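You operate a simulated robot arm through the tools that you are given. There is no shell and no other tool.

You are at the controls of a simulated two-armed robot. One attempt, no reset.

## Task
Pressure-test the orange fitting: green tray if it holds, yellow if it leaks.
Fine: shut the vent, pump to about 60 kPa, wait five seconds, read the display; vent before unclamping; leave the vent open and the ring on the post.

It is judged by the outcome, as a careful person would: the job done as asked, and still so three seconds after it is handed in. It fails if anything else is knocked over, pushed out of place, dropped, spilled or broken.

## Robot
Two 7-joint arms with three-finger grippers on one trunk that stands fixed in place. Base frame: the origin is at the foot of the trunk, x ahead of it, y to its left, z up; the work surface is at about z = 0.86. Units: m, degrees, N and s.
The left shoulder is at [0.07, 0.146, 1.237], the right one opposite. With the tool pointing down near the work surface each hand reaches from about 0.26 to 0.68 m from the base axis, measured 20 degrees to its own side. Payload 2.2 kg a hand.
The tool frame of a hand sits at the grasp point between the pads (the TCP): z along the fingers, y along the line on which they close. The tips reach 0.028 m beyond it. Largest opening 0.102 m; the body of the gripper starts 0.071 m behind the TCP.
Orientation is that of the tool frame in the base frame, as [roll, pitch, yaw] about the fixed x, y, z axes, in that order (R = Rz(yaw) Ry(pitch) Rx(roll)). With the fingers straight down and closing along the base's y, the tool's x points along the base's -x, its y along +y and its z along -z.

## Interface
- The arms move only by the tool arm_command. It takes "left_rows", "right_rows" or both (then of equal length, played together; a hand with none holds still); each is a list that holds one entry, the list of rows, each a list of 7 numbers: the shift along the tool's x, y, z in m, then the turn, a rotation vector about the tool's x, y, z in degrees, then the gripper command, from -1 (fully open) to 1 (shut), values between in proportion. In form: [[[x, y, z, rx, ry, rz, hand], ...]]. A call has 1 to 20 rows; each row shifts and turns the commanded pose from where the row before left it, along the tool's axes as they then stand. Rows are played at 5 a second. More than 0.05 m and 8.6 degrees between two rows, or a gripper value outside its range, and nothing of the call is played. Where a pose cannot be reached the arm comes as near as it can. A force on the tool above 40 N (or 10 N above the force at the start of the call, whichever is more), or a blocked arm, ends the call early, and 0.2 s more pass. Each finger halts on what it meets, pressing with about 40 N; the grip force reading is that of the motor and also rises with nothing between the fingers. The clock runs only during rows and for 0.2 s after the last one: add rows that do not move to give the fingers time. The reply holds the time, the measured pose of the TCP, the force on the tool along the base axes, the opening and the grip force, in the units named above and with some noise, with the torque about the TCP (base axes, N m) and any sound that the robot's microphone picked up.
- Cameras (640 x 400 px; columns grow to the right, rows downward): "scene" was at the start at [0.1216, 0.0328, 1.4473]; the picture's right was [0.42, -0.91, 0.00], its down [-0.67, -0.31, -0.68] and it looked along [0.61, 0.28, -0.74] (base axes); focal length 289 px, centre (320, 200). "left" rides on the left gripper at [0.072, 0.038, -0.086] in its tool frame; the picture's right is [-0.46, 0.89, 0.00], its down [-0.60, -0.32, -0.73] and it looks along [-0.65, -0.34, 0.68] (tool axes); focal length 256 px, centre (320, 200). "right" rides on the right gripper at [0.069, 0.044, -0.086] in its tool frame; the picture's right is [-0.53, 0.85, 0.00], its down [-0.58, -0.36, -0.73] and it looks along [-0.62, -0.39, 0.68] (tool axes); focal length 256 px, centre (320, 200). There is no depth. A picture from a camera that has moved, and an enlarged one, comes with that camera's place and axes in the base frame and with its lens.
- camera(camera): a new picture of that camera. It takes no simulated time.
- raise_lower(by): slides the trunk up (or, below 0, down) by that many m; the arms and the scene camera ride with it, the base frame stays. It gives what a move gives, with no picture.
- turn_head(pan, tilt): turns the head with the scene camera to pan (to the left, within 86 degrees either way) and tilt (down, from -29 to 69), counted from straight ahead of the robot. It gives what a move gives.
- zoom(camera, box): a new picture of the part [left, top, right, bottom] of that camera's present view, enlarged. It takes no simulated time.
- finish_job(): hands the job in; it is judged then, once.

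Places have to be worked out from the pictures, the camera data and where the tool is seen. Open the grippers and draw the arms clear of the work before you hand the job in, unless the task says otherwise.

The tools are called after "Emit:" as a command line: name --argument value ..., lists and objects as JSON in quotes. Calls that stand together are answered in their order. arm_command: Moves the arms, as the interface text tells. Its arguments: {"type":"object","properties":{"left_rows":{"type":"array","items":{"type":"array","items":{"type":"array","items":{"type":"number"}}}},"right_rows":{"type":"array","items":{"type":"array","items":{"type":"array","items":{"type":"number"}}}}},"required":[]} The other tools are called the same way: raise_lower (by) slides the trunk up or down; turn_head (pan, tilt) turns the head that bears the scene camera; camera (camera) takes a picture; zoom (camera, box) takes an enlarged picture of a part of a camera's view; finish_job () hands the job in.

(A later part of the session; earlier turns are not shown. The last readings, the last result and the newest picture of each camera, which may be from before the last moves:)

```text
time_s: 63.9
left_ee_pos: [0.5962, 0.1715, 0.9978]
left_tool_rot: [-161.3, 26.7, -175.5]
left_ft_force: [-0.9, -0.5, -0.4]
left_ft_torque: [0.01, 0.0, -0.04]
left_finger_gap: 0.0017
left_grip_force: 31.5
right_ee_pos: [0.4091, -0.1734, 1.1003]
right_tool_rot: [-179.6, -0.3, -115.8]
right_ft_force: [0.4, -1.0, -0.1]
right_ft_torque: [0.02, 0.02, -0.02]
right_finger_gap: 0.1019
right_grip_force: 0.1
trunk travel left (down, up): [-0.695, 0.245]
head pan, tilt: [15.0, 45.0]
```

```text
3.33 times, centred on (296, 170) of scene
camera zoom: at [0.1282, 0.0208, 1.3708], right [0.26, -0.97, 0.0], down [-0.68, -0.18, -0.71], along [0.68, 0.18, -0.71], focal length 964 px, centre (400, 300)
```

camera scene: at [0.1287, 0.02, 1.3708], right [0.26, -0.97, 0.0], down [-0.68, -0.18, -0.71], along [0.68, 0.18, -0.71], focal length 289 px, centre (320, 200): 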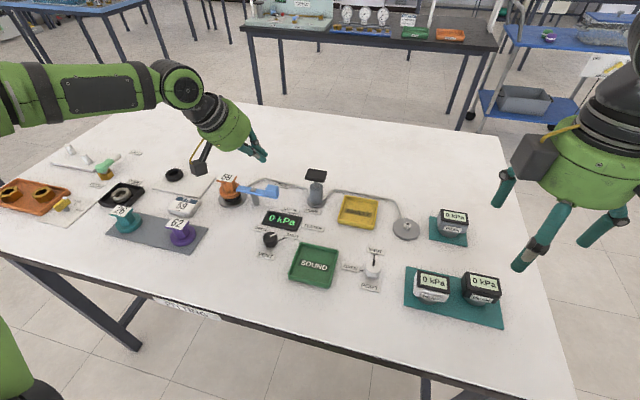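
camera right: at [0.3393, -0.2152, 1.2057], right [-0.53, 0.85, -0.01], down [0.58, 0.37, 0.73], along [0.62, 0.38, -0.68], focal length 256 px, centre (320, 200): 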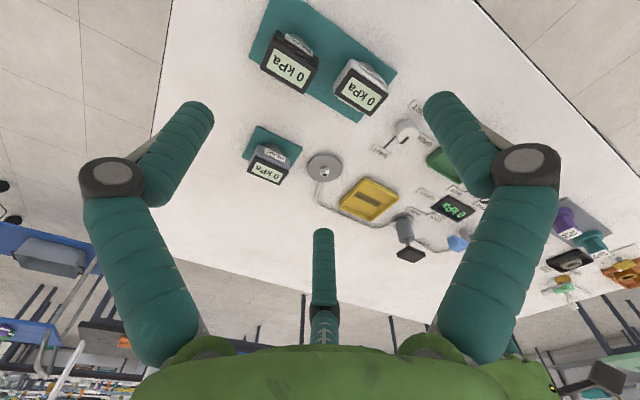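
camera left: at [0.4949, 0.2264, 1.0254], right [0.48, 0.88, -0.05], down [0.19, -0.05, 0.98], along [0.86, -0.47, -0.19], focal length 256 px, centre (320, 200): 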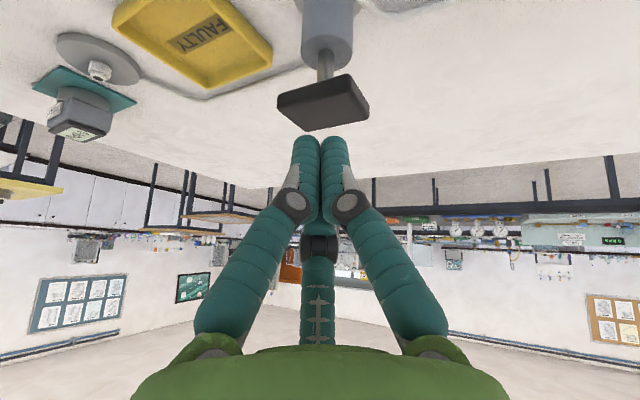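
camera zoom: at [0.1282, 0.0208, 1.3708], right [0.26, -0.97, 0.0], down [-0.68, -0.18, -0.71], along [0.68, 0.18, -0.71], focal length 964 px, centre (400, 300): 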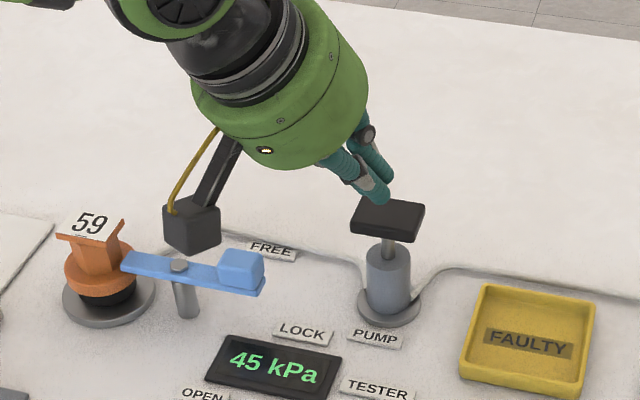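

It dropped from 50 to 45 kPa in 1.4 s, which suggests a leak. One more stroke should give about 60, and then I do the proper 5 s wait.

Emit:
arm_command --left_rows '[[[0.00335, 0.00214, 0.00636, 0, 0, 0, 1], [0.00335, 0.00214, 0.00636, 0, 0, 0, 1], [0.00335, 0.00214, 0.00636, 0, 0, 0, 1], [0.00335, 0.00214, 0.00636, 0, 0, 0, 1], [0.00335, 0.00214, 0.00636, 0, 0, 0, 1], [0, 0, 0, 0, 0, 0, 1]]]'

Emit:
zoom --camera "scene" --box '[200, 110, 392, 230]'

```text
time_s: 65.3
left_ee_pos: [0.5965, 0.1707, 0.9596]
left_tool_rot: [-161.3, 26.7, -175.6]
left_ft_force: [0.6, 0.8, 3.4]
left_ft_torque: [0.08, -0.03, 0.02]
left_finger_gap: 0.0022
left_grip_force: 31.3
right_ee_pos: [0.4099, -0.172, 1.0997]
right_tool_rot: [-179.5, -0.3, -115.8]
right_ft_force: [-0.6, 0.2, 0.7]
right_ft_torque: [0.0, 0.0, -0.02]
right_finger_gap: 0.1018
right_grip_force: 0.1
trunk travel left (down, up): [-0.695, 0.245]
head pan, tilt: [15.0, 45.0]
```

```text
3.33 times, centred on (296, 170) of scene
camera zoom: at [0.1276, 0.0209, 1.3709], right [0.26, -0.97, 0.0], down [-0.68, -0.18, -0.71], along [0.68, 0.18, -0.71], focal length 964 px, centre (400, 300)
```

zoom: 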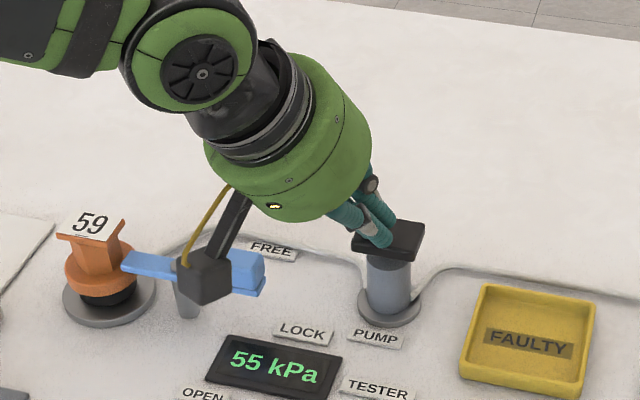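

Now 55 kPa. One more stroke at the same rhythm should land at about 60.

Emit:
arm_command --left_rows '[[[-0.00335, -0.00214, -0.00636, 0, 0, 0, 1], [-0.00335, -0.00214, -0.00636, 0, 0, 0, 1], [-0.00335, -0.00214, -0.00636, 0, 0, 0, 1], [-0.00335, -0.00214, -0.00636, 0, 0, 0, 1], [-0.00335, -0.00214, -0.00636, 0, 0, 0, 1], [0, 0, 0, 0, 0, 0, 1], [0.00335, 0.00214, 0.00636, 0, 0, 0, 1], [0.00335, 0.00214, 0.00636, 0, 0, 0, 1], [0.00335, 0.00214, 0.00636, 0, 0, 0, 1], [0.00335, 0.00214, 0.00636, 0, 0, 0, 1], [0.00335, 0.00214, 0.00636, 0, 0, 0, 1]]]'

Emit:
zoom --camera "scene" --box '[200, 110, 392, 230]'

```text
time_s: 67.7
left_ee_pos: [0.5979, 0.1699, 0.9606]
left_tool_rot: [-161.3, 26.8, -175.6]
left_ft_force: [0.9, -1.1, 3.0]
left_ft_torque: [-0.02, -0.03, -0.05]
left_finger_gap: 0.0019
left_grip_force: 31.6
right_ee_pos: [0.4091, -0.1741, 1.1002]
right_tool_rot: [-179.6, -0.2, -115.8]
right_ft_force: [-0.2, 0.3, -0.1]
right_ft_torque: [0.02, 0.0, 0.01]
right_finger_gap: 0.102
right_grip_force: 0.0
trunk travel left (down, up): [-0.695, 0.245]
head pan, tilt: [15.0, 45.0]
```

```text
3.33 times, centred on (296, 170) of scene
camera zoom: at [0.1278, 0.0201, 1.3709], right [0.26, -0.97, 0.0], down [-0.68, -0.18, -0.71], along [0.68, 0.18, -0.71], focal length 964 px, centre (400, 300)
```

zoom: 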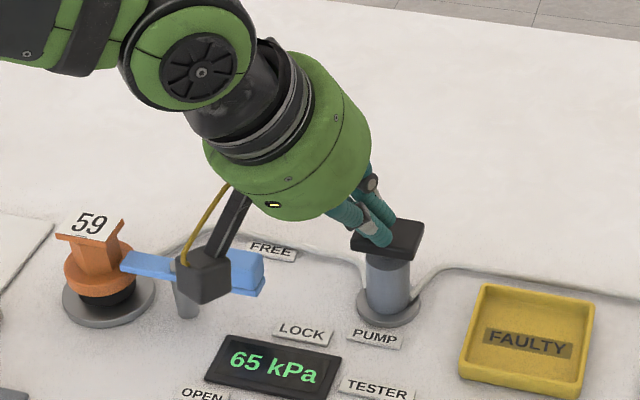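

65 kPa, about the target. I lift off the pad and wait out the 5 s without touching anything.

Emit:
arm_command --left_rows '[[[-0.00335, -0.00214, -0.00636, 0, 0, 0, 1], [-0.00335, -0.00214, -0.00636, 0, 0, 0, 1], [-0.00335, -0.00214, -0.00636, 0, 0, 0, 1], [-0.00335, -0.00214, -0.00636, 0, 0, 0, 1], [-0.00335, -0.00214, -0.00636, 0, 0, 0, 1]]]'

Emit:
zoom --camera "scene" --box '[232, 180, 328, 240]'

Emit:
arm_command --left_rows '[[[0, 0, 0, 0, 0, 0, 1], [0, 0, 0, 0, 0, 0, 1], [0, 0, 0, 0, 0, 0, 1], [0, 0, 0, 0, 0, 0, 1], [0, 0, 0, 0, 0, 0, 1], [0, 0, 0, 0, 0, 0, 1], [0, 0, 0, 0, 0, 0, 1], [0, 0, 0, 0, 0, 0, 1], [0, 0, 0, 0, 0, 0, 1], [0, 0, 0, 0, 0, 0, 1], [0, 0, 0, 0, 0, 0, 1], [0, 0, 0, 0, 0, 0, 1], [0, 0, 0, 0, 0, 0, 1], [0, 0, 0, 0, 0, 0, 1], [0, 0, 0, 0, 0, 0, 1], [0, 0, 0, 0, 0, 0, 1], [0, 0, 0, 0, 0, 0, 1], [0, 0, 0, 0, 0, 0, 1], [0, 0, 0, 0, 0, 0, 1]]]'

Emit:
zoom --camera "scene" --box '[200, 140, 392, 260]'

Emit:
zoom --camera "scene" --box '[340, 240, 400, 300]'

```text
time_s: 68.9
left_ee_pos: [0.5961, 0.1712, 0.9975]
left_tool_rot: [-161.4, 26.8, -175.6]
left_ft_force: [-0.9, -0.2, -0.2]
left_ft_torque: [-0.02, 0.02, -0.02]
left_finger_gap: 0.0021
left_grip_force: 31.3
right_ee_pos: [0.4087, -0.1731, 1.1003]
right_tool_rot: [-179.7, -0.4, -115.8]
right_ft_force: [0.4, -0.4, -0.3]
right_ft_torque: [-0.01, 0.0, 0.03]
right_finger_gap: 0.102
right_grip_force: 0.0
trunk travel left (down, up): [-0.695, 0.245]
head pan, tilt: [15.0, 45.0]
```

```text
6.67 times, centred on (280, 210) of scene
camera zoom: at [0.128, 0.0207, 1.3708], right [0.26, -0.97, 0.0], down [-0.68, -0.18, -0.71], along [0.68, 0.18, -0.71], focal length 1929 px, centre (587, 133)
```

zoom: 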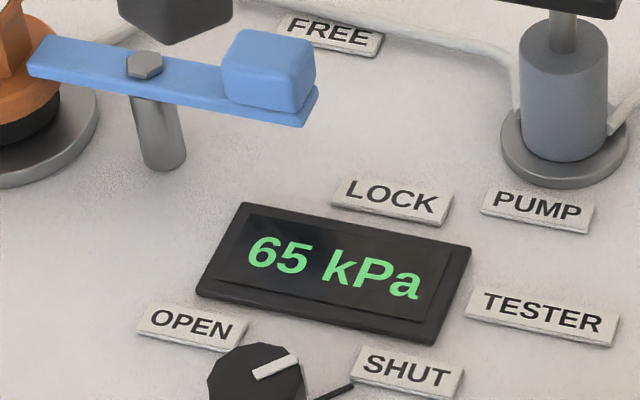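

```text
time_s: 72.9
left_ee_pos: [0.5978, 0.1715, 0.9989]
left_tool_rot: [-161.3, 26.7, -175.5]
left_ft_force: [-0.6, 0.1, 0.6]
left_ft_torque: [0.0, 0.03, -0.02]
left_finger_gap: 0.0022
left_grip_force: 31.4
right_ee_pos: [0.4097, -0.1737, 1.099]
right_tool_rot: [-179.6, -0.3, -115.9]
right_ft_force: [-0.5, -0.2, -0.1]
right_ft_torque: [-0.04, 0.04, 0.01]
right_finger_gap: 0.102
right_grip_force: 0.0
trunk travel left (down, up): [-0.695, 0.245]
head pan, tilt: [15.0, 45.0]
```

```text
3.33 times, centred on (296, 200) of scene
camera zoom: at [0.1282, 0.0207, 1.3708], right [0.26, -0.97, 0.0], down [-0.68, -0.18, -0.71], along [0.68, 0.18, -0.71], focal length 964 px, centre (400, 200)
```

zoom: 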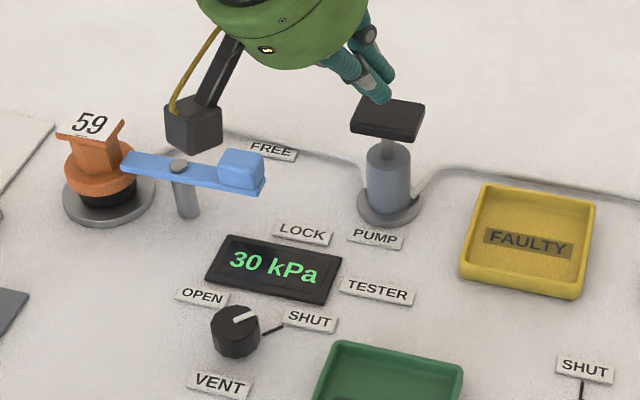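

```text
6.67 times, centred on (370, 270) of scene
camera zoom: at [0.1282, 0.0207, 1.3708], right [0.26, -0.97, 0.0], down [-0.68, -0.18, -0.71], along [0.68, 0.18, -0.71], focal length 1929 px, centre (-13, -267)
```

zoom: 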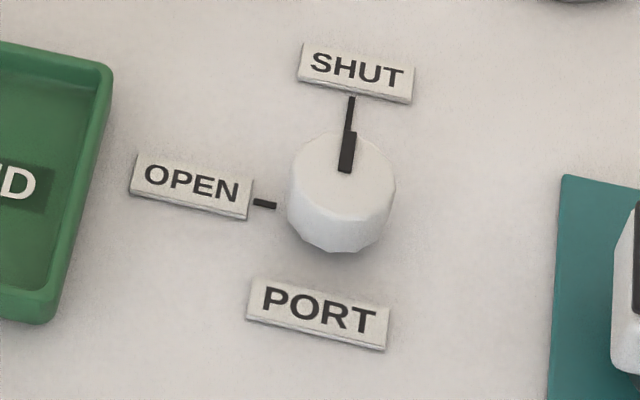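

It fell from 65 to 30 kPa in about 5 s, with the port shut. Before I condemn the fitting I want to rule out the vent itself: I turned it 88°, so I'll nudge it firmly against its SHUT stop and repeat the test. Backing off the pump, removing the tilt, and returning over the knob.

Emit:
arm_command --left_rows '[[[0.023, 0.0137, -0.0285, 0, 0, 0, 1], [0.023, 0.0137, -0.0285, 0, 0, 0, 1], [0.023, 0.0137, -0.0285, 0, 0, 0, 0.5], [0, 0, 0, -4.3, 6.74, 0, 0.2], [0, 0, 0, -4.3, 6.74, 0, 0.2], [0, 0, 0, -4.3, 6.74, 0, 0.2], [0, 0, 0, -4.3, 6.74, 0, 0.2], [0, 0, 0, 0, 0, 7.5, 0.2], [0, 0, 0, 0, 0, 7.5, 0.2], [0, 0, 0, 0, 0, 7.5, 0.2], [0, 0, 0, 0, 0, 7.5, 0.2], [0, 0, 0, 0, 0, 7.5, 0.2], [0, 0, 0, 0, 0, 7.5, 0.2], [0, 0, 0, 0, 0, 0, 0.2]]]'

Emit:
camera --camera "scene"

Emit:
camera --camera "left"

```text
time_s: 75.9
left_ee_pos: [0.5012, 0.2288, 1.0271]
left_tool_rot: [-180.0, 0.3, 134.9]
left_ft_force: [0.1, 0.8, 0.0]
left_ft_torque: [-0.01, -0.01, -0.03]
left_finger_gap: 0.0408
left_grip_force: 0.1
right_ee_pos: [0.41, -0.1751, 1.0994]
right_tool_rot: [-179.7, -0.2, -115.7]
right_ft_force: [-0.5, -0.4, -0.7]
right_ft_torque: [-0.01, -0.01, 0.01]
right_finger_gap: 0.102
right_grip_force: 0.1
trunk travel left (down, up): [-0.695, 0.245]
head pan, tilt: [15.0, 45.0]
```

```text
taken
camera scene: at [0.128, 0.0208, 1.3709], right [0.26, -0.97, 0.0], down [-0.68, -0.18, -0.71], along [0.68, 0.18, -0.71], focal length 289 px, centre (320, 200)
```

scene: 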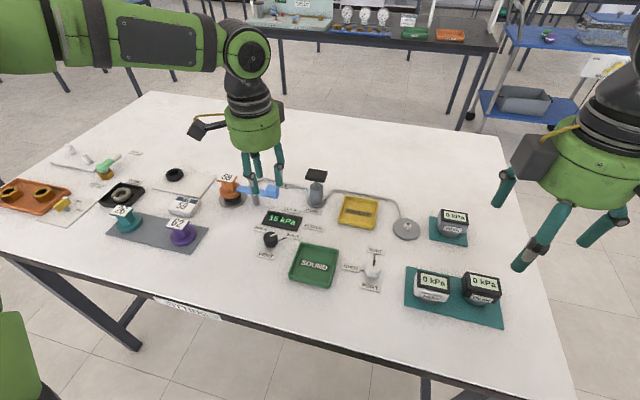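

```text
taken
camera left: at [0.4754, 0.3076, 1.1121], right [0.96, 0.3, 0.0], down [0.2, -0.65, 0.73], along [0.22, -0.7, -0.68], focal length 256 px, centre (320, 200)
```

left: 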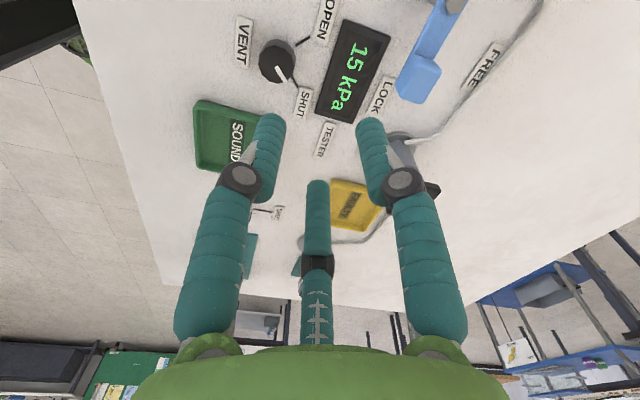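

Pressure keeps falling (15 kPa). Moving over the knob and descending with the same opening.

Emit:
arm_command --left_rows '[[[0.0189, -0.0306, 0, 0, 0, 0, 0.2], [0, 0, 0.035, 0, 0, 0, 0.2], [0, 0, 0.035, 0, 0, 0, 0.2], [0, 0, 0.03, 0, 0, 0, 0.2], [0, 0, 0.02, 0, 0, 0, 0.2], [0, 0, 0.0145, 0, 0, 0, 0.2], [0, 0, 0, 0, 0, 0, 0.2]]]'

Emit:
zoom --camera "left" --box '[240, 60, 400, 200]'

```text
time_s: 77.5
left_ee_pos: [0.4657, 0.2208, 0.8921]
left_tool_rot: [179.9, 0.2, 135.0]
left_ft_force: [0.8, 0.4, 0.3]
left_ft_torque: [0.03, 0.0, 0.02]
left_finger_gap: 0.0409
left_grip_force: 0.0
right_ee_pos: [0.4078, -0.1732, 1.1002]
right_tool_rot: [-179.6, -0.3, -115.7]
right_ft_force: [1.0, 0.3, -0.7]
right_ft_torque: [0.03, -0.01, 0.01]
right_finger_gap: 0.102
right_grip_force: 0.1
trunk travel left (down, up): [-0.695, 0.245]
head pan, tilt: [15.0, 45.0]
```

```text
2.86 times, centred on (320, 130) of left
camera zoom: at [0.4401, 0.2995, 0.977], right [0.95, 0.3, 0.0], down [0.2, -0.65, 0.73], along [0.22, -0.7, -0.68], focal length 731 px, centre (320, 400)
```

zoom: 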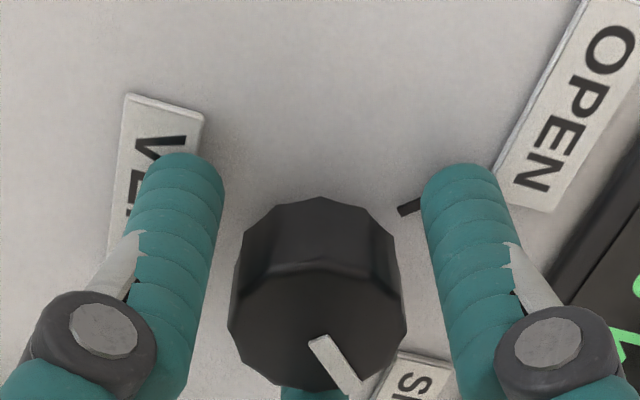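

Centred over the knob again. I close and turn a further ~12° clockwise to find the stop.

Emit:
arm_command --left_rows '[[[0, 0, 0, 0, 0, 0, 0.5], [0, 0, 0, 0, 0, 0, 0.7], [0, 0, 0, 0, 0, 0, 0.7], [0, 0, 0, 0, 0, 4, 0.7], [0, 0, 0, 0, 0, 4, 0.7], [0, 0, 0, 0, 0, 4, 0.7], [0, 0, 0, 0, 0, 0, 0.7]]]'

Emit:
zoom --camera "left" --box '[240, 60, 400, 200]'

Emit:
zoom --camera "scene" --box '[232, 200, 328, 260]'

```text
time_s: 79.1
left_ee_pos: [0.4644, 0.2208, 0.8916]
left_tool_rot: [179.9, 0.1, 123.0]
left_ft_force: [-2.7, -7.9, -5.2]
left_ft_torque: [-0.32, 0.06, 0.43]
left_finger_gap: 0.0287
left_grip_force: 45.0
right_ee_pos: [0.4105, -0.1738, 1.0996]
right_tool_rot: [-179.7, -0.3, -115.8]
right_ft_force: [-0.3, 0.0, -0.3]
right_ft_torque: [0.03, -0.01, -0.01]
right_finger_gap: 0.1017
right_grip_force: 0.0
trunk travel left (down, up): [-0.695, 0.245]
head pan, tilt: [15.0, 45.0]
```

```text
2.86 times, centred on (320, 130) of left
camera zoom: at [0.457, 0.3015, 0.9774], right [1.0, 0.09, 0.0], down [0.06, -0.68, 0.73], along [0.07, -0.73, -0.68], focal length 731 px, centre (320, 400)
```

zoom: 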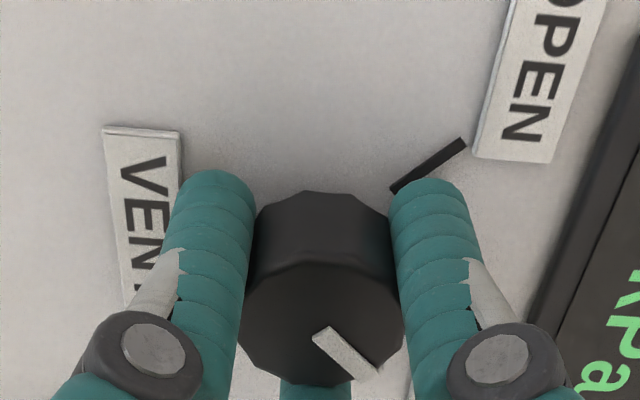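

```text
6.67 times, centred on (280, 230) of scene
camera zoom: at [0.1285, 0.0192, 1.3708], right [0.26, -0.97, 0.0], down [-0.68, -0.18, -0.71], along [0.68, 0.18, -0.71], focal length 1929 px, centre (587, 0)
```

zoom: 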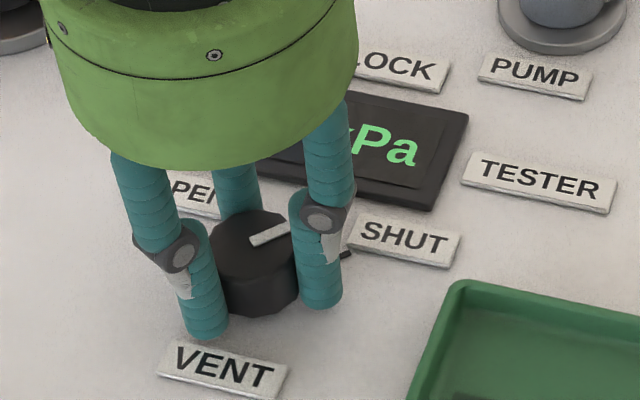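

The torque (0.43 N·m) and the fingers slipping round the knob show it was already against its SHUT stop. I'll still confirm with a second test: release, rise, and return to the pump by the reverse of the path I used.

Emit:
arm_command --left_rows '[[[0, 0, 0, 0, 0, 0, 0.2], [0, 0, 0, 0, 0, 0, 0.2], [0, 0, -0.04, 0, 0, 0, 0.2], [0, 0, -0.045, 0, 0, 0, 0.2], [0, 0, -0.045, 0, 0, 0, 0.2], [0, 0, 0, 0, 0, -8.15, 0.5], [0, 0, 0, 0, 0, -8.15, 1], [0, 0, 0, 0, 0, -8.15, 1], [0, 0, 0, 0, 0, -8.15, 1], [0, 0, 0, 0, 0, -8.15, 1], [0, 0, 0, 0, 0, -8.15, 1], [0, 0, 0, 0, 0, -8.1, 1], [-0.036, 0.008, 0, 0, 0, 0, 1], [0, 0, 0, 4.3, -6.74, 0, 1], [0, 0, 0, 4.3, -6.74, 0, 1], [0, 0, 0, 4.3, -6.74, 0, 1], [0, 0, 0, 4.3, -6.74, 0, 1], [0, 0, 0, 0, 0, 0, 1]]]'

Emit:
zoom --camera "scene" --box '[200, 140, 392, 260]'

```text
time_s: 82.9
left_ee_pos: [0.5016, 0.2283, 1.0239]
left_tool_rot: [-161.3, 26.6, -175.5]
left_ft_force: [0.4, -0.3, -0.6]
left_ft_torque: [0.03, 0.01, 0.01]
left_finger_gap: 0.0022
left_grip_force: 31.5
right_ee_pos: [0.4103, -0.1738, 1.0998]
right_tool_rot: [-179.6, -0.3, -115.8]
right_ft_force: [1.2, 1.1, 0.0]
right_ft_torque: [0.0, 0.02, 0.01]
right_finger_gap: 0.1018
right_grip_force: 0.1
trunk travel left (down, up): [-0.695, 0.245]
head pan, tilt: [15.0, 45.0]
```

```text
3.33 times, centred on (296, 200) of scene
camera zoom: at [0.1289, 0.02, 1.3708], right [0.26, -0.97, 0.0], down [-0.68, -0.18, -0.71], along [0.68, 0.18, -0.71], focal length 964 px, centre (400, 200)
```

zoom: 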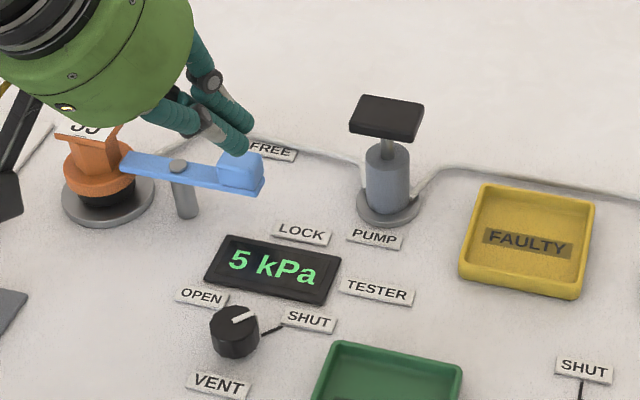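

The knob pointer is on SHUT. Now a confirming series of pump strokes.

Emit:
arm_command --left_rows '[[[-0.023, -0.0137, 0.0255, 0, 0, 0, 1], [-0.023, -0.0137, 0.0255, 0, 0, 0, 1], [-0.023, -0.0137, 0.0255, 0, 0, 0, 1], [0, 0, 0, 0, 0, 0, 1]]]'

Emit:
zoom --camera "scene" --box '[200, 110, 392, 230]'

```text
time_s: 83.9
left_ee_pos: [0.5951, 0.1724, 1.001]
left_tool_rot: [-161.2, 26.7, -175.6]
left_ft_force: [-1.2, 0.3, -0.7]
left_ft_torque: [0.0, 0.01, -0.01]
left_finger_gap: 0.0021
left_grip_force: 31.3
right_ee_pos: [0.4091, -0.1728, 1.1005]
right_tool_rot: [-179.7, -0.4, -115.8]
right_ft_force: [-0.5, 0.0, -0.2]
right_ft_torque: [-0.01, -0.04, 0.0]
right_finger_gap: 0.1019
right_grip_force: 0.1
trunk travel left (down, up): [-0.695, 0.245]
head pan, tilt: [15.0, 45.0]
```

```text
3.33 times, centred on (296, 170) of scene
camera zoom: at [0.1275, 0.021, 1.3709], right [0.26, -0.97, 0.0], down [-0.68, -0.18, -0.71], along [0.68, 0.18, -0.71], focal length 964 px, centre (400, 300)
```

zoom: 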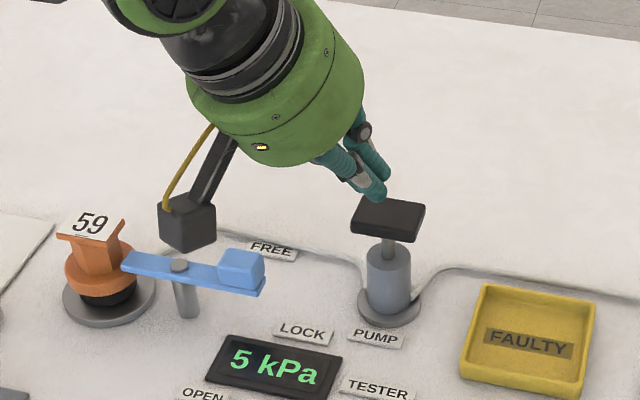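

In position. Two quick full strokes, then two more.

Emit:
arm_command --left_rows '[[[0.0045, 0.0029, 0.0085, 0, 0, 0, 1], [0.0045, 0.0029, 0.0085, 0, 0, 0, 1], [0.0045, 0.0029, 0.0085, 0, 0, 0, 1], [0.0045, 0.0029, 0.0085, 0, 0, 0, 1], [-0.0045, -0.0029, -0.0085, 0, 0, 0, 1], [-0.0045, -0.0029, -0.0085, 0, 0, 0, 1], [-0.0045, -0.0029, -0.0085, 0, 0, 0, 1], [-0.0045, -0.0029, -0.0085, 0, 0, 0, 1], [0, 0, 0, 0, 0, 0, 1], [0.0045, 0.0029, 0.0085, 0, 0, 0, 1], [0.0045, 0.0029, 0.0085, 0, 0, 0, 1], [0.0045, 0.0029, 0.0085, 0, 0, 0, 1], [0.0045, 0.0029, 0.0085, 0, 0, 0, 1], [-0.0045, -0.0029, -0.0085, 0, 0, 0, 1], [-0.0045, -0.0029, -0.0085, 0, 0, 0, 1], [-0.0045, -0.0029, -0.0085, 0, 0, 0, 1], [-0.0045, -0.0029, -0.0085, 0, 0, 0, 1]]]'

Emit:
arm_command --left_rows '[[[0.0045, 0.0029, 0.0085, 0, 0, 0, 1], [0.0045, 0.0029, 0.0085, 0, 0, 0, 1], [0.0045, 0.0029, 0.0085, 0, 0, 0, 1], [0.0045, 0.0029, 0.0085, 0, 0, 0, 1], [-0.0045, -0.0029, -0.0085, 0, 0, 0, 1], [-0.0045, -0.0029, -0.0085, 0, 0, 0, 1], [-0.0045, -0.0029, -0.0085, 0, 0, 0, 1], [-0.0045, -0.0029, -0.0085, 0, 0, 0, 1], [0, 0, 0, 0, 0, 0, 1], [0.0045, 0.0029, 0.0085, 0, 0, 0, 1], [0.0045, 0.0029, 0.0085, 0, 0, 0, 1], [0.0045, 0.0029, 0.0085, 0, 0, 0, 1], [0.0045, 0.0029, 0.0085, 0, 0, 0, 1], [-0.0045, -0.0029, -0.0085, 0, 0, 0, 1], [-0.0045, -0.0029, -0.0085, 0, 0, 0, 1], [-0.0045, -0.0029, -0.0085, 0, 0, 0, 1], [-0.0045, -0.0029, -0.0085, 0, 0, 0, 1]]]'

Emit:
zoom --camera "scene" --box '[200, 110, 392, 230]'

```text
time_s: 87.5
left_ee_pos: [0.5926, 0.1721, 1.0005]
left_tool_rot: [-161.4, 26.6, -175.5]
left_ft_force: [0.3, 0.4, -0.3]
left_ft_torque: [0.01, 0.0, 0.0]
left_finger_gap: 0.002
left_grip_force: 30.8
right_ee_pos: [0.4091, -0.1719, 1.0997]
right_tool_rot: [-179.7, -0.2, -115.8]
right_ft_force: [-0.6, 0.4, -0.8]
right_ft_torque: [0.02, 0.0, 0.01]
right_finger_gap: 0.1021
right_grip_force: 0.2
trunk travel left (down, up): [-0.695, 0.245]
head pan, tilt: [15.0, 45.0]
```

```text
time_s: 91.1
left_ee_pos: [0.5934, 0.1725, 1.0006]
left_tool_rot: [-161.3, 26.7, -175.7]
left_ft_force: [-0.3, 0.5, 0.0]
left_ft_torque: [0.0, -0.02, 0.0]
left_finger_gap: 0.0022
left_grip_force: 31.6
right_ee_pos: [0.4082, -0.173, 1.1003]
right_tool_rot: [-179.5, -0.3, -115.8]
right_ft_force: [0.5, -0.3, 0.1]
right_ft_torque: [0.02, 0.0, 0.0]
right_finger_gap: 0.1018
right_grip_force: 0.0
trunk travel left (down, up): [-0.695, 0.245]
head pan, tilt: [15.0, 45.0]
```

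```text
3.33 times, centred on (296, 170) of scene
camera zoom: at [0.1277, 0.0207, 1.3709], right [0.26, -0.97, 0.0], down [-0.68, -0.18, -0.71], along [0.68, 0.18, -0.71], focal length 964 px, centre (400, 300)
```

zoom: 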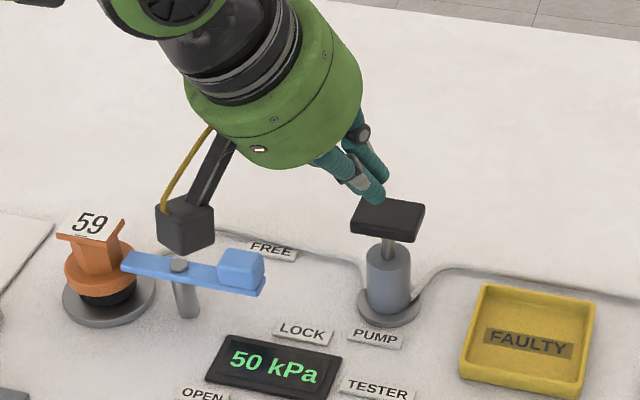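

50 kPa; one more stroke to about 60, then a 5 s wait.

Emit:
arm_command --left_rows '[[[0.0045, 0.0029, 0.0085, 0, 0, 0, 1], [0.0045, 0.0029, 0.0085, 0, 0, 0, 1], [0.0045, 0.0029, 0.0085, 0, 0, 0, 1], [0.0045, 0.0029, 0.0085, 0, 0, 0, 1], [-0.0045, -0.0029, -0.0085, 0, 0, 0, 1], [-0.0045, -0.0029, -0.0085, 0, 0, 0, 1], [-0.0045, -0.0029, -0.0085, 0, 0, 0, 1], [-0.0045, -0.0029, -0.0085, 0, 0, 0, 1]]]'

Emit:
zoom --camera "scene" --box '[232, 180, 328, 240]'

Emit:
arm_command --left_rows '[[[0, 0, 0, 0, 0, 0, 1], [0, 0, 0, 0, 0, 0, 1], [0, 0, 0, 0, 0, 0, 1], [0, 0, 0, 0, 0, 0, 1], [0, 0, 0, 0, 0, 0, 1], [0, 0, 0, 0, 0, 0, 1], [0, 0, 0, 0, 0, 0, 1], [0, 0, 0, 0, 0, 0, 1], [0, 0, 0, 0, 0, 0, 1], [0, 0, 0, 0, 0, 0, 1], [0, 0, 0, 0, 0, 0, 1], [0, 0, 0, 0, 0, 0, 1], [0, 0, 0, 0, 0, 0, 1], [0, 0, 0, 0, 0, 0, 1], [0, 0, 0, 0, 0, 0, 1], [0, 0, 0, 0, 0, 0, 1], [0, 0, 0, 0, 0, 0, 1], [0, 0, 0, 0, 0, 0, 1], [0, 0, 0, 0, 0, 0, 1], [0, 0, 0, 0, 0, 0, 1]]]'

Emit:
zoom --camera "scene" --box '[232, 180, 328, 240]'

Emit:
arm_command --left_rows '[[[0, 0, 0, 0, 0, 0, 1], [0, 0, 0, 0, 0, 0, 1], [0, 0, 0, 0, 0, 0, 1], [0, 0, 0, 0, 0, 0, 1], [0, 0, 0, 0, 0, 0, 1]]]'

Emit:
zoom --camera "scene" --box '[200, 140, 392, 260]'

Emit:
zoom --camera "scene" --box '[205, 160, 285, 215]'

```text
time_s: 92.9
left_ee_pos: [0.5936, 0.1731, 1.0011]
left_tool_rot: [-161.3, 26.8, -175.6]
left_ft_force: [0.6, 0.2, -0.6]
left_ft_torque: [0.0, -0.01, 0.0]
left_finger_gap: 0.0023
left_grip_force: 31.3
right_ee_pos: [0.4088, -0.1736, 1.0997]
right_tool_rot: [-179.6, -0.3, -115.9]
right_ft_force: [0.0, 0.8, 0.2]
right_ft_torque: [0.03, -0.02, -0.02]
right_finger_gap: 0.1021
right_grip_force: 0.1
trunk travel left (down, up): [-0.695, 0.245]
head pan, tilt: [15.0, 45.0]
```

```text
6.67 times, centred on (280, 210) of scene
camera zoom: at [0.1277, 0.0206, 1.3709], right [0.26, -0.97, 0.0], down [-0.68, -0.18, -0.71], along [0.68, 0.18, -0.71], focal length 1929 px, centre (587, 133)
```

zoom: 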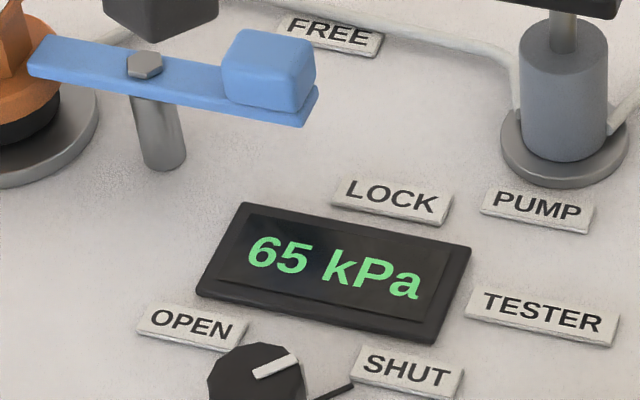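

```text
time_s: 97.1
left_ee_pos: [0.5945, 0.1731, 1.0019]
left_tool_rot: [-161.3, 26.7, -175.5]
left_ft_force: [-0.8, -0.2, 0.3]
left_ft_torque: [-0.02, 0.03, 0.0]
left_finger_gap: 0.0021
left_grip_force: 31.2
right_ee_pos: [0.4098, -0.172, 1.0995]
right_tool_rot: [-179.6, -0.3, -115.8]
right_ft_force: [0.1, -0.1, 0.3]
right_ft_torque: [-0.02, -0.01, 0.02]
right_finger_gap: 0.1022
right_grip_force: 0.0
trunk travel left (down, up): [-0.695, 0.245]
head pan, tilt: [15.0, 45.0]
```

```text
6.67 times, centred on (280, 210) of scene
camera zoom: at [0.1282, 0.0207, 1.3708], right [0.26, -0.97, 0.0], down [-0.68, -0.18, -0.71], along [0.68, 0.18, -0.71], focal length 1929 px, centre (587, 133)
```

zoom: 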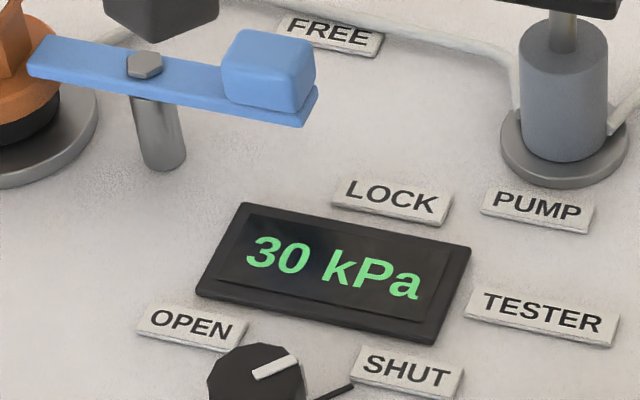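

```text
time_s: 98.3
left_ee_pos: [0.5944, 0.1732, 1.0014]
left_tool_rot: [-161.3, 26.6, -175.5]
left_ft_force: [-0.1, 0.1, 0.5]
left_ft_torque: [-0.02, 0.0, 0.01]
left_finger_gap: 0.0021
left_grip_force: 31.6
right_ee_pos: [0.4089, -0.1739, 1.1007]
right_tool_rot: [-179.6, -0.3, -115.8]
right_ft_force: [-0.2, 0.6, 0.4]
right_ft_torque: [-0.02, 0.01, -0.01]
right_finger_gap: 0.102
right_grip_force: 0.2
trunk travel left (down, up): [-0.695, 0.245]
head pan, tilt: [15.0, 45.0]
```

```text
3.33 times, centred on (296, 200) of scene
camera zoom: at [0.1281, 0.0207, 1.3708], right [0.26, -0.97, 0.0], down [-0.68, -0.18, -0.71], along [0.68, 0.18, -0.71], focal length 964 px, centre (400, 200)
```

zoom: 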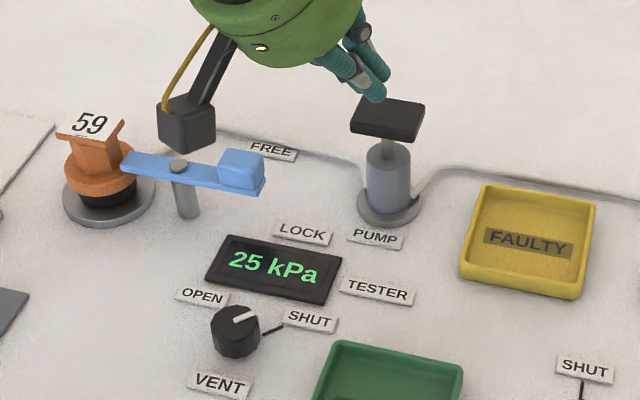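

```text
7.27 times, centred on (245, 188) of scene
camera zoom: at [0.1281, 0.0207, 1.3708], right [0.26, -0.97, 0.0], down [-0.68, -0.18, -0.71], along [0.68, 0.18, -0.71], focal length 2104 px, centre (866, 291)
```

zoom: 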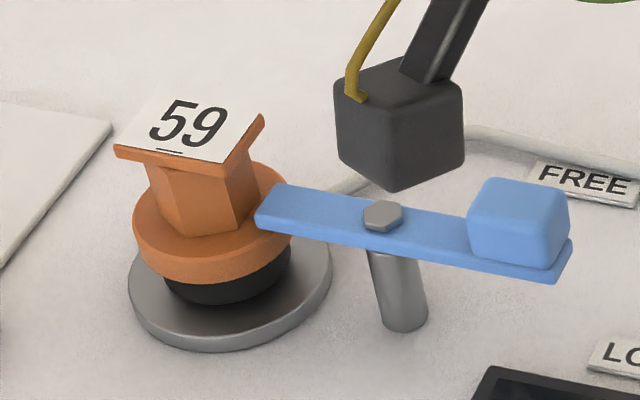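

Same result with the vent proven shut: 65 → 25 kPa in about 5 s, so it leaks. I'll vent before unclamping: back over the knob at yaw 135.

Emit:
arm_command --left_rows '[[[0.023, 0.0137, -0.0285, 0, 0, 0, 1], [0.023, 0.0137, -0.0285, 0, 0, 0, 1], [0.023, 0.0137, -0.0285, 0, 0, 0, 0.5], [0, 0, 0, -4.3, 6.74, 0, 0.2], [0, 0, 0, -4.3, 6.74, 0, 0.2], [0, 0, 0, -4.3, 6.74, 0, 0.2], [0, 0, 0, -4.3, 6.74, 0, 0.2], [0, 0, 0, 0, 0, 7.5, 0.2], [0, 0, 0, 0, 0, 7.5, 0.2], [0, 0, 0, 0, 0, 7.5, 0.2], [0, 0, 0, 0, 0, 7.5, 0.2], [0, 0, 0, 0, 0, 7.5, 0.2], [0, 0, 0, 0, 0, 7.5, 0.2], [0, 0, 0, 0, 0, 0, 0.2]]]'

```text
time_s: 101.3
left_ee_pos: [0.4966, 0.2311, 1.031]
left_tool_rot: [179.9, 0.1, 134.9]
left_ft_force: [0.3, 0.0, 0.6]
left_ft_torque: [-0.01, 0.01, 0.0]
left_finger_gap: 0.0405
left_grip_force: 0.0
right_ee_pos: [0.4094, -0.1723, 1.1001]
right_tool_rot: [-179.6, -0.3, -115.7]
right_ft_force: [-0.3, 0.5, -0.6]
right_ft_torque: [-0.03, 0.01, 0.0]
right_finger_gap: 0.1019
right_grip_force: 0.1
trunk travel left (down, up): [-0.695, 0.245]
head pan, tilt: [15.0, 45.0]
```

Now at (0.497, 0.231, 1.031). Shift to the knob centre, descend and grip it.

Emit:
arm_command --left_rows '[[[0.0147, -0.0293, 0, 0, 0, 0, 0.2], [0, 0, 0.04, 0, 0, 0, 0.2], [0, 0, 0.035, 0, 0, 0, 0.2], [0, 0, 0.03, 0, 0, 0, 0.2], [0, 0, 0.02, 0, 0, 0, 0.2], [0, 0, 0.0138, 0, 0, 0, 0.2], [0, 0, 0, 0, 0, 0, 0.2], [0, 0, 0, 0, 0, 0, 0.5], [0, 0, 0, 0, 0, 0, 0.7], [0, 0, 0, 0, 0, 0, 0.7]]]'

Emit:
zoom --camera "left" --box '[240, 60, 400, 200]'

```text
time_s: 103.5
left_ee_pos: [0.467, 0.2211, 0.8925]
left_tool_rot: [179.9, 0.3, 135.0]
left_ft_force: [-2.0, 0.4, 0.5]
left_ft_torque: [0.16, -0.07, 0.02]
left_finger_gap: 0.0316
left_grip_force: 11.7
right_ee_pos: [0.409, -0.1726, 1.0994]
right_tool_rot: [-179.6, -0.3, -115.8]
right_ft_force: [0.6, 0.0, -0.6]
right_ft_torque: [-0.01, 0.0, -0.01]
right_finger_gap: 0.1018
right_grip_force: 0.0
trunk travel left (down, up): [-0.695, 0.245]
head pan, tilt: [15.0, 45.0]
```

```text
2.86 times, centred on (320, 130) of left
camera zoom: at [0.4416, 0.2996, 0.9767], right [0.95, 0.3, 0.0], down [0.2, -0.65, 0.73], along [0.22, -0.7, -0.68], focal length 731 px, centre (320, 400)
```

zoom: 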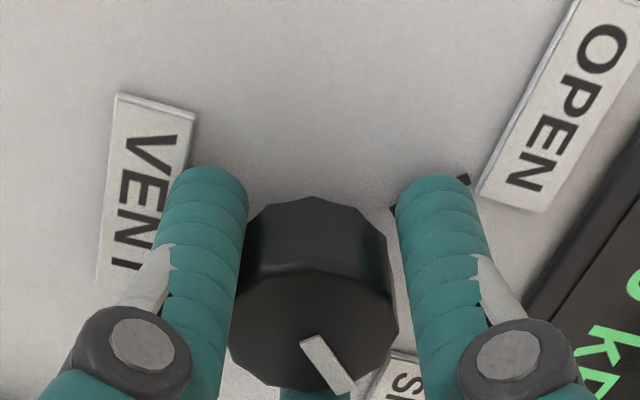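

Grip is closing on the knob. I'll hold two beats, then turn counter-clockwise 90° to OPEN.

Emit:
arm_command --left_rows '[[[0, 0, 0, 0, 0, 0, 0.75], [0, 0, 0, 0, 0, 0, 0.75], [0, 0, 0, 0, 0, -7.5, 0.75], [0, 0, 0, 0, 0, -7.5, 0.75], [0, 0, 0, 0, 0, -7.5, 0.75], [0, 0, 0, 0, 0, -7.5, 0.75], [0, 0, 0, 0, 0, -7.5, 0.75], [0, 0, 0, 0, 0, -7.5, 0.75], [0, 0, 0, 0, 0, -7.5, 0.75], [0, 0, 0, 0, 0, -7.5, 0.75], [0, 0, 0, 0, 0, -7.5, 0.75], [0, 0, 0, 0, 0, -7.5, 0.75], [0, 0, 0, 0, 0, -7.5, 0.75], [0, 0, 0, 0, 0, -7.5, 0.75], [0, 0, 0, 0, 0, 0, 0.75]]]'

Emit:
zoom --camera "left" --box '[240, 60, 400, 200]'

Emit:
zoom --camera "scene" --box '[232, 190, 328, 250]'

```text
time_s: 106.7
left_ee_pos: [0.4655, 0.2196, 0.8916]
left_tool_rot: [-179.9, 0.2, -134.9]
left_ft_force: [-6.9, -5.6, -2.2]
left_ft_torque: [0.02, 0.18, -0.73]
left_finger_gap: 0.0298
left_grip_force: 45.5
right_ee_pos: [0.409, -0.1734, 1.0999]
right_tool_rot: [-179.6, -0.2, -115.8]
right_ft_force: [1.0, -1.1, 0.2]
right_ft_torque: [-0.02, 0.0, -0.01]
right_finger_gap: 0.1021
right_grip_force: 0.0
trunk travel left (down, up): [-0.695, 0.245]
head pan, tilt: [15.0, 45.0]
```

```text
2.86 times, centred on (320, 130) of left
camera zoom: at [0.3864, 0.1957, 0.9765], right [-0.3, 0.95, 0.0], down [0.65, 0.2, 0.73], along [0.7, 0.22, -0.68], focal length 731 px, centre (320, 400)
```

zoom: 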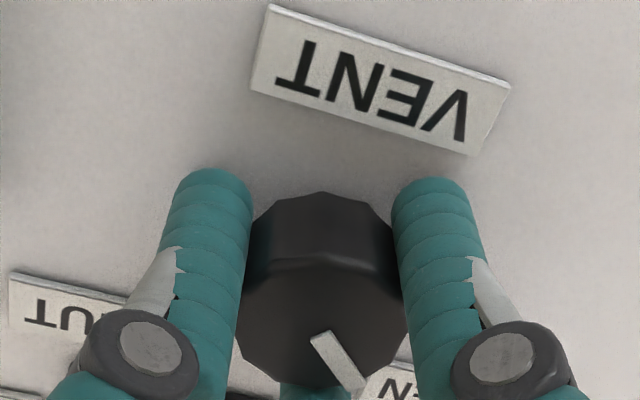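

```text
6.67 times, centred on (280, 220) of scene
camera zoom: at [0.1268, 0.0196, 1.371], right [0.26, -0.97, 0.0], down [-0.68, -0.18, -0.71], along [0.68, 0.18, -0.71], focal length 1929 px, centre (587, 67)
```

zoom: 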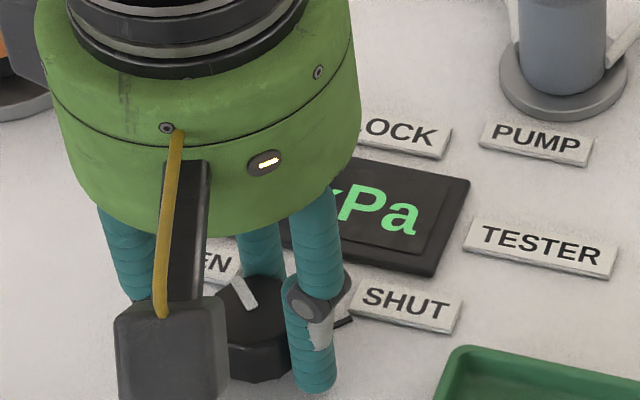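

The knob reached its OPEN stop (torque −0.73 N·m). I release, rise, and check the pointer and display.

Emit:
arm_command --left_rows '[[[0, 0, 0, 0, 0, 0, 0.2], [0, 0, 0, 0, 0, 0, 0.2], [0, 0, -0.03, 0, 0, 0, 0.2], [0, 0, -0.04, 0, 0, 0, 0.2], [0, 0, -0.04, 0, 0, 0, 0.2], [0, 0, -0.03, 0, 0, 7.5, 0.2], [0, 0, 0, 0, 0, 7.5, 0.2], [0, 0, 0, 0, 0, 7.5, 0.2], [0, 0, 0, 0, 0, 7.5, 0.2], [0, 0, 0, 0, 0, 7.5, 0.2], [0, 0, 0, 0, 0, 7.5, 0.2], [0, 0, 0, 0, 0, 0, 0.2]]]'

Emit:
zoom --camera "scene" --box '[200, 140, 392, 260]'

Emit:
camera --camera "left"

```text
time_s: 109.3
left_ee_pos: [0.4648, 0.2229, 1.0309]
left_tool_rot: [-179.9, 0.2, 179.9]
left_ft_force: [-0.8, 0.0, -0.4]
left_ft_torque: [0.03, 0.06, -0.01]
left_finger_gap: 0.0407
left_grip_force: 0.0
right_ee_pos: [0.4094, -0.1728, 1.1006]
right_tool_rot: [-179.6, -0.3, -115.8]
right_ft_force: [-0.2, 0.6, 0.0]
right_ft_torque: [-0.02, 0.0, 0.0]
right_finger_gap: 0.1021
right_grip_force: 0.0
trunk travel left (down, up): [-0.695, 0.245]
head pan, tilt: [15.0, 45.0]
```

```text
3.33 times, centred on (296, 200) of scene
camera zoom: at [0.1281, 0.0207, 1.3708], right [0.26, -0.97, 0.0], down [-0.68, -0.18, -0.71], along [0.68, 0.18, -0.71], focal length 964 px, centre (400, 200)
```

zoom: 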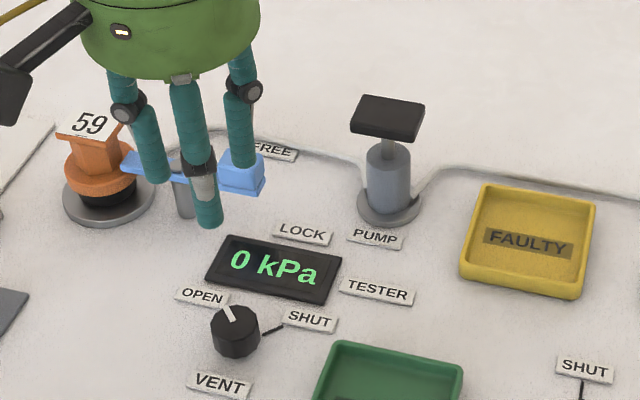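

```text
taken
camera left: at [0.3933, 0.2601, 1.1159], right [0.47, 0.88, 0.0], down [0.6, -0.32, 0.73], along [0.65, -0.34, -0.68], focal length 256 px, centre (320, 200)
```

left: 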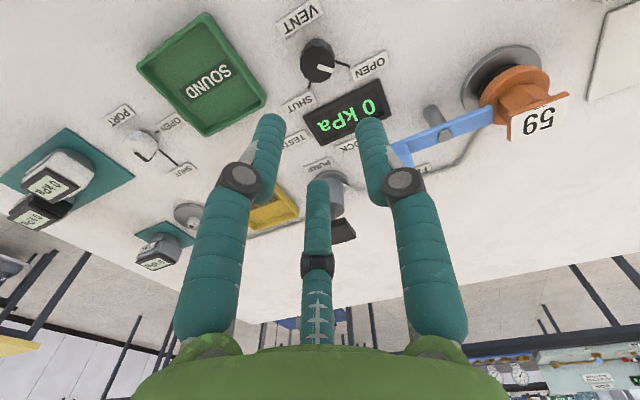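

Vented: 0 kPa, pointer on OPEN. Next the clamp lever; I zoom from the left camera to locate the pivot and handle.

Emit:
zoom --camera "left" --box '[380, 20, 600, 170]'

Emit:
zoom --camera "right" --box '[380, 180, 480, 280]'

```text
2.67 times, centred on (490, 95) of left
camera zoom: at [0.3933, 0.2601, 1.1159], right [0.47, 0.88, 0.0], down [0.6, -0.32, 0.73], along [0.65, -0.34, -0.68], focal length 683 px, centre (-133, 480)
```

zoom: 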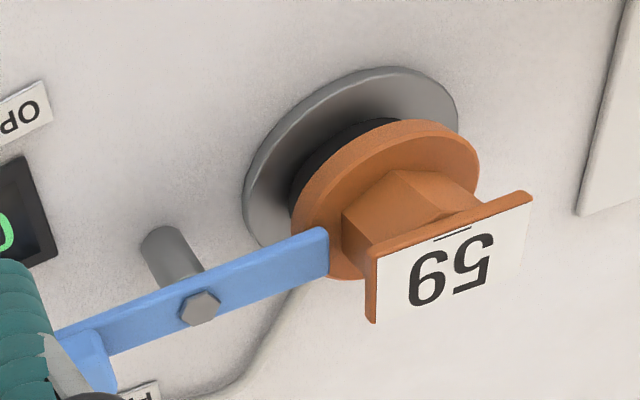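

```text
4.00 times, centred on (430, 230) of right
camera zoom: at [0.3389, -0.2154, 1.1858], right [-0.53, 0.85, -0.01], down [0.58, 0.37, 0.73], along [0.62, 0.38, -0.68], focal length 1024 px, centre (-120, 80)
```

zoom: 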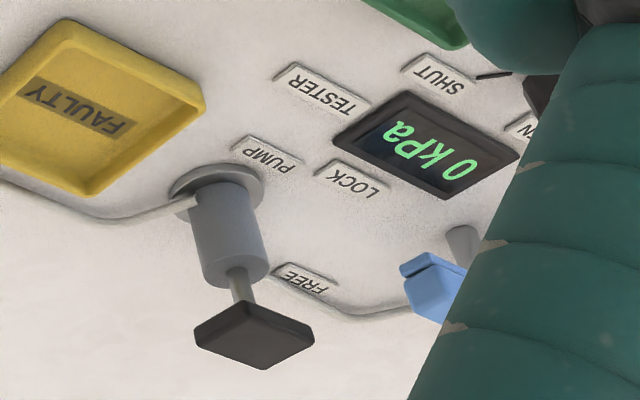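

Pivot is at about (0.567, 0.300) and the handle block at about (0.564, 0.247), z ≈ 0.905–0.922. It must swing toward +x to FREE. I'll tilt the closed hand 30° forward and place the fingertips on the robot side of the handle, above the display.

Emit:
arm_command --left_rows '[[[0, 0, 0, 0, -7.5, 0, 0.6], [0, 0, 0, 0, -7.5, 0, 1], [0, 0, 0, 0, -7.5, 0, 1], [0, 0, 0, 0, -7.5, 0, 1], [-0.0204, 0.0125, 0.01175, 0, 0, 0, 1], [-0.0204, 0.0125, 0.01175, 0, 0, 0, 1], [0.0178, 0, 0.0309, 0, 0, 0, 1], [0.0178, 0, 0.0309, 0, 0, 0, 1], [0, 0, 0, 0, 0, 0, 1]]]'

Emit:
camera --camera "left"

Emit:
zoom --camera "scene" --box '[180, 120, 372, 240]'

```text
time_s: 111.3
left_ee_pos: [0.5102, 0.2466, 0.9586]
left_tool_rot: [-179.8, 30.2, -179.9]
left_ft_force: [-0.8, 0.1, 0.3]
left_ft_torque: [0.01, -0.03, -0.01]
left_finger_gap: 0.0019
left_grip_force: 31.3
right_ee_pos: [0.4092, -0.1731, 1.1008]
right_tool_rot: [-179.7, -0.4, -115.8]
right_ft_force: [0.0, -0.5, 0.2]
right_ft_torque: [0.01, 0.0, 0.01]
right_finger_gap: 0.102
right_grip_force: 0.0
trunk travel left (down, up): [-0.695, 0.245]
head pan, tilt: [15.0, 45.0]
```

```text
taken
camera left: at [0.4045, 0.2843, 0.9958], right [0.4, 0.89, 0.23], down [0.15, -0.32, 0.94], along [0.9, -0.34, -0.26], focal length 256 px, centre (320, 200)
```

left: 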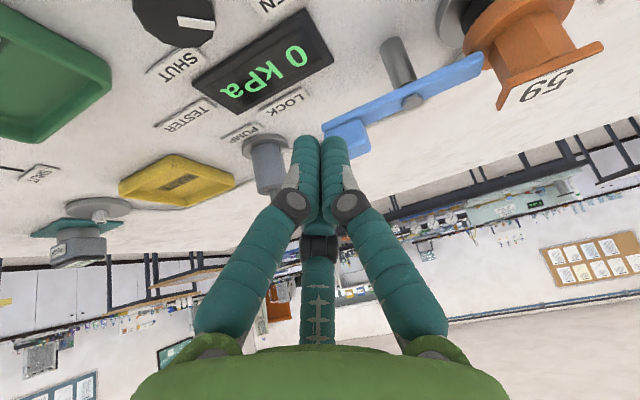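

```text
3.33 times, centred on (276, 180) of scene
camera zoom: at [0.1272, 0.0204, 1.371], right [0.26, -0.97, 0.0], down [-0.68, -0.18, -0.71], along [0.68, 0.18, -0.71], focal length 964 px, centre (467, 267)
```

zoom: 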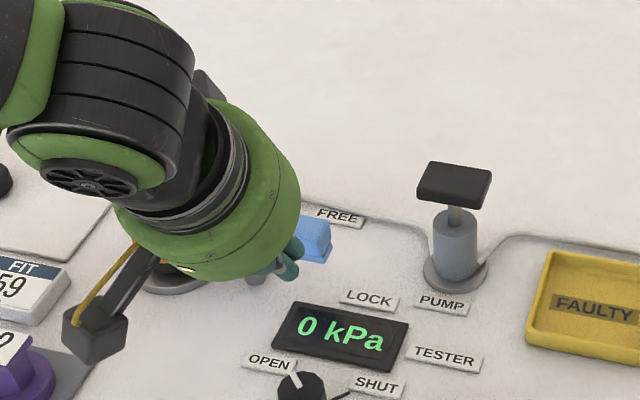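

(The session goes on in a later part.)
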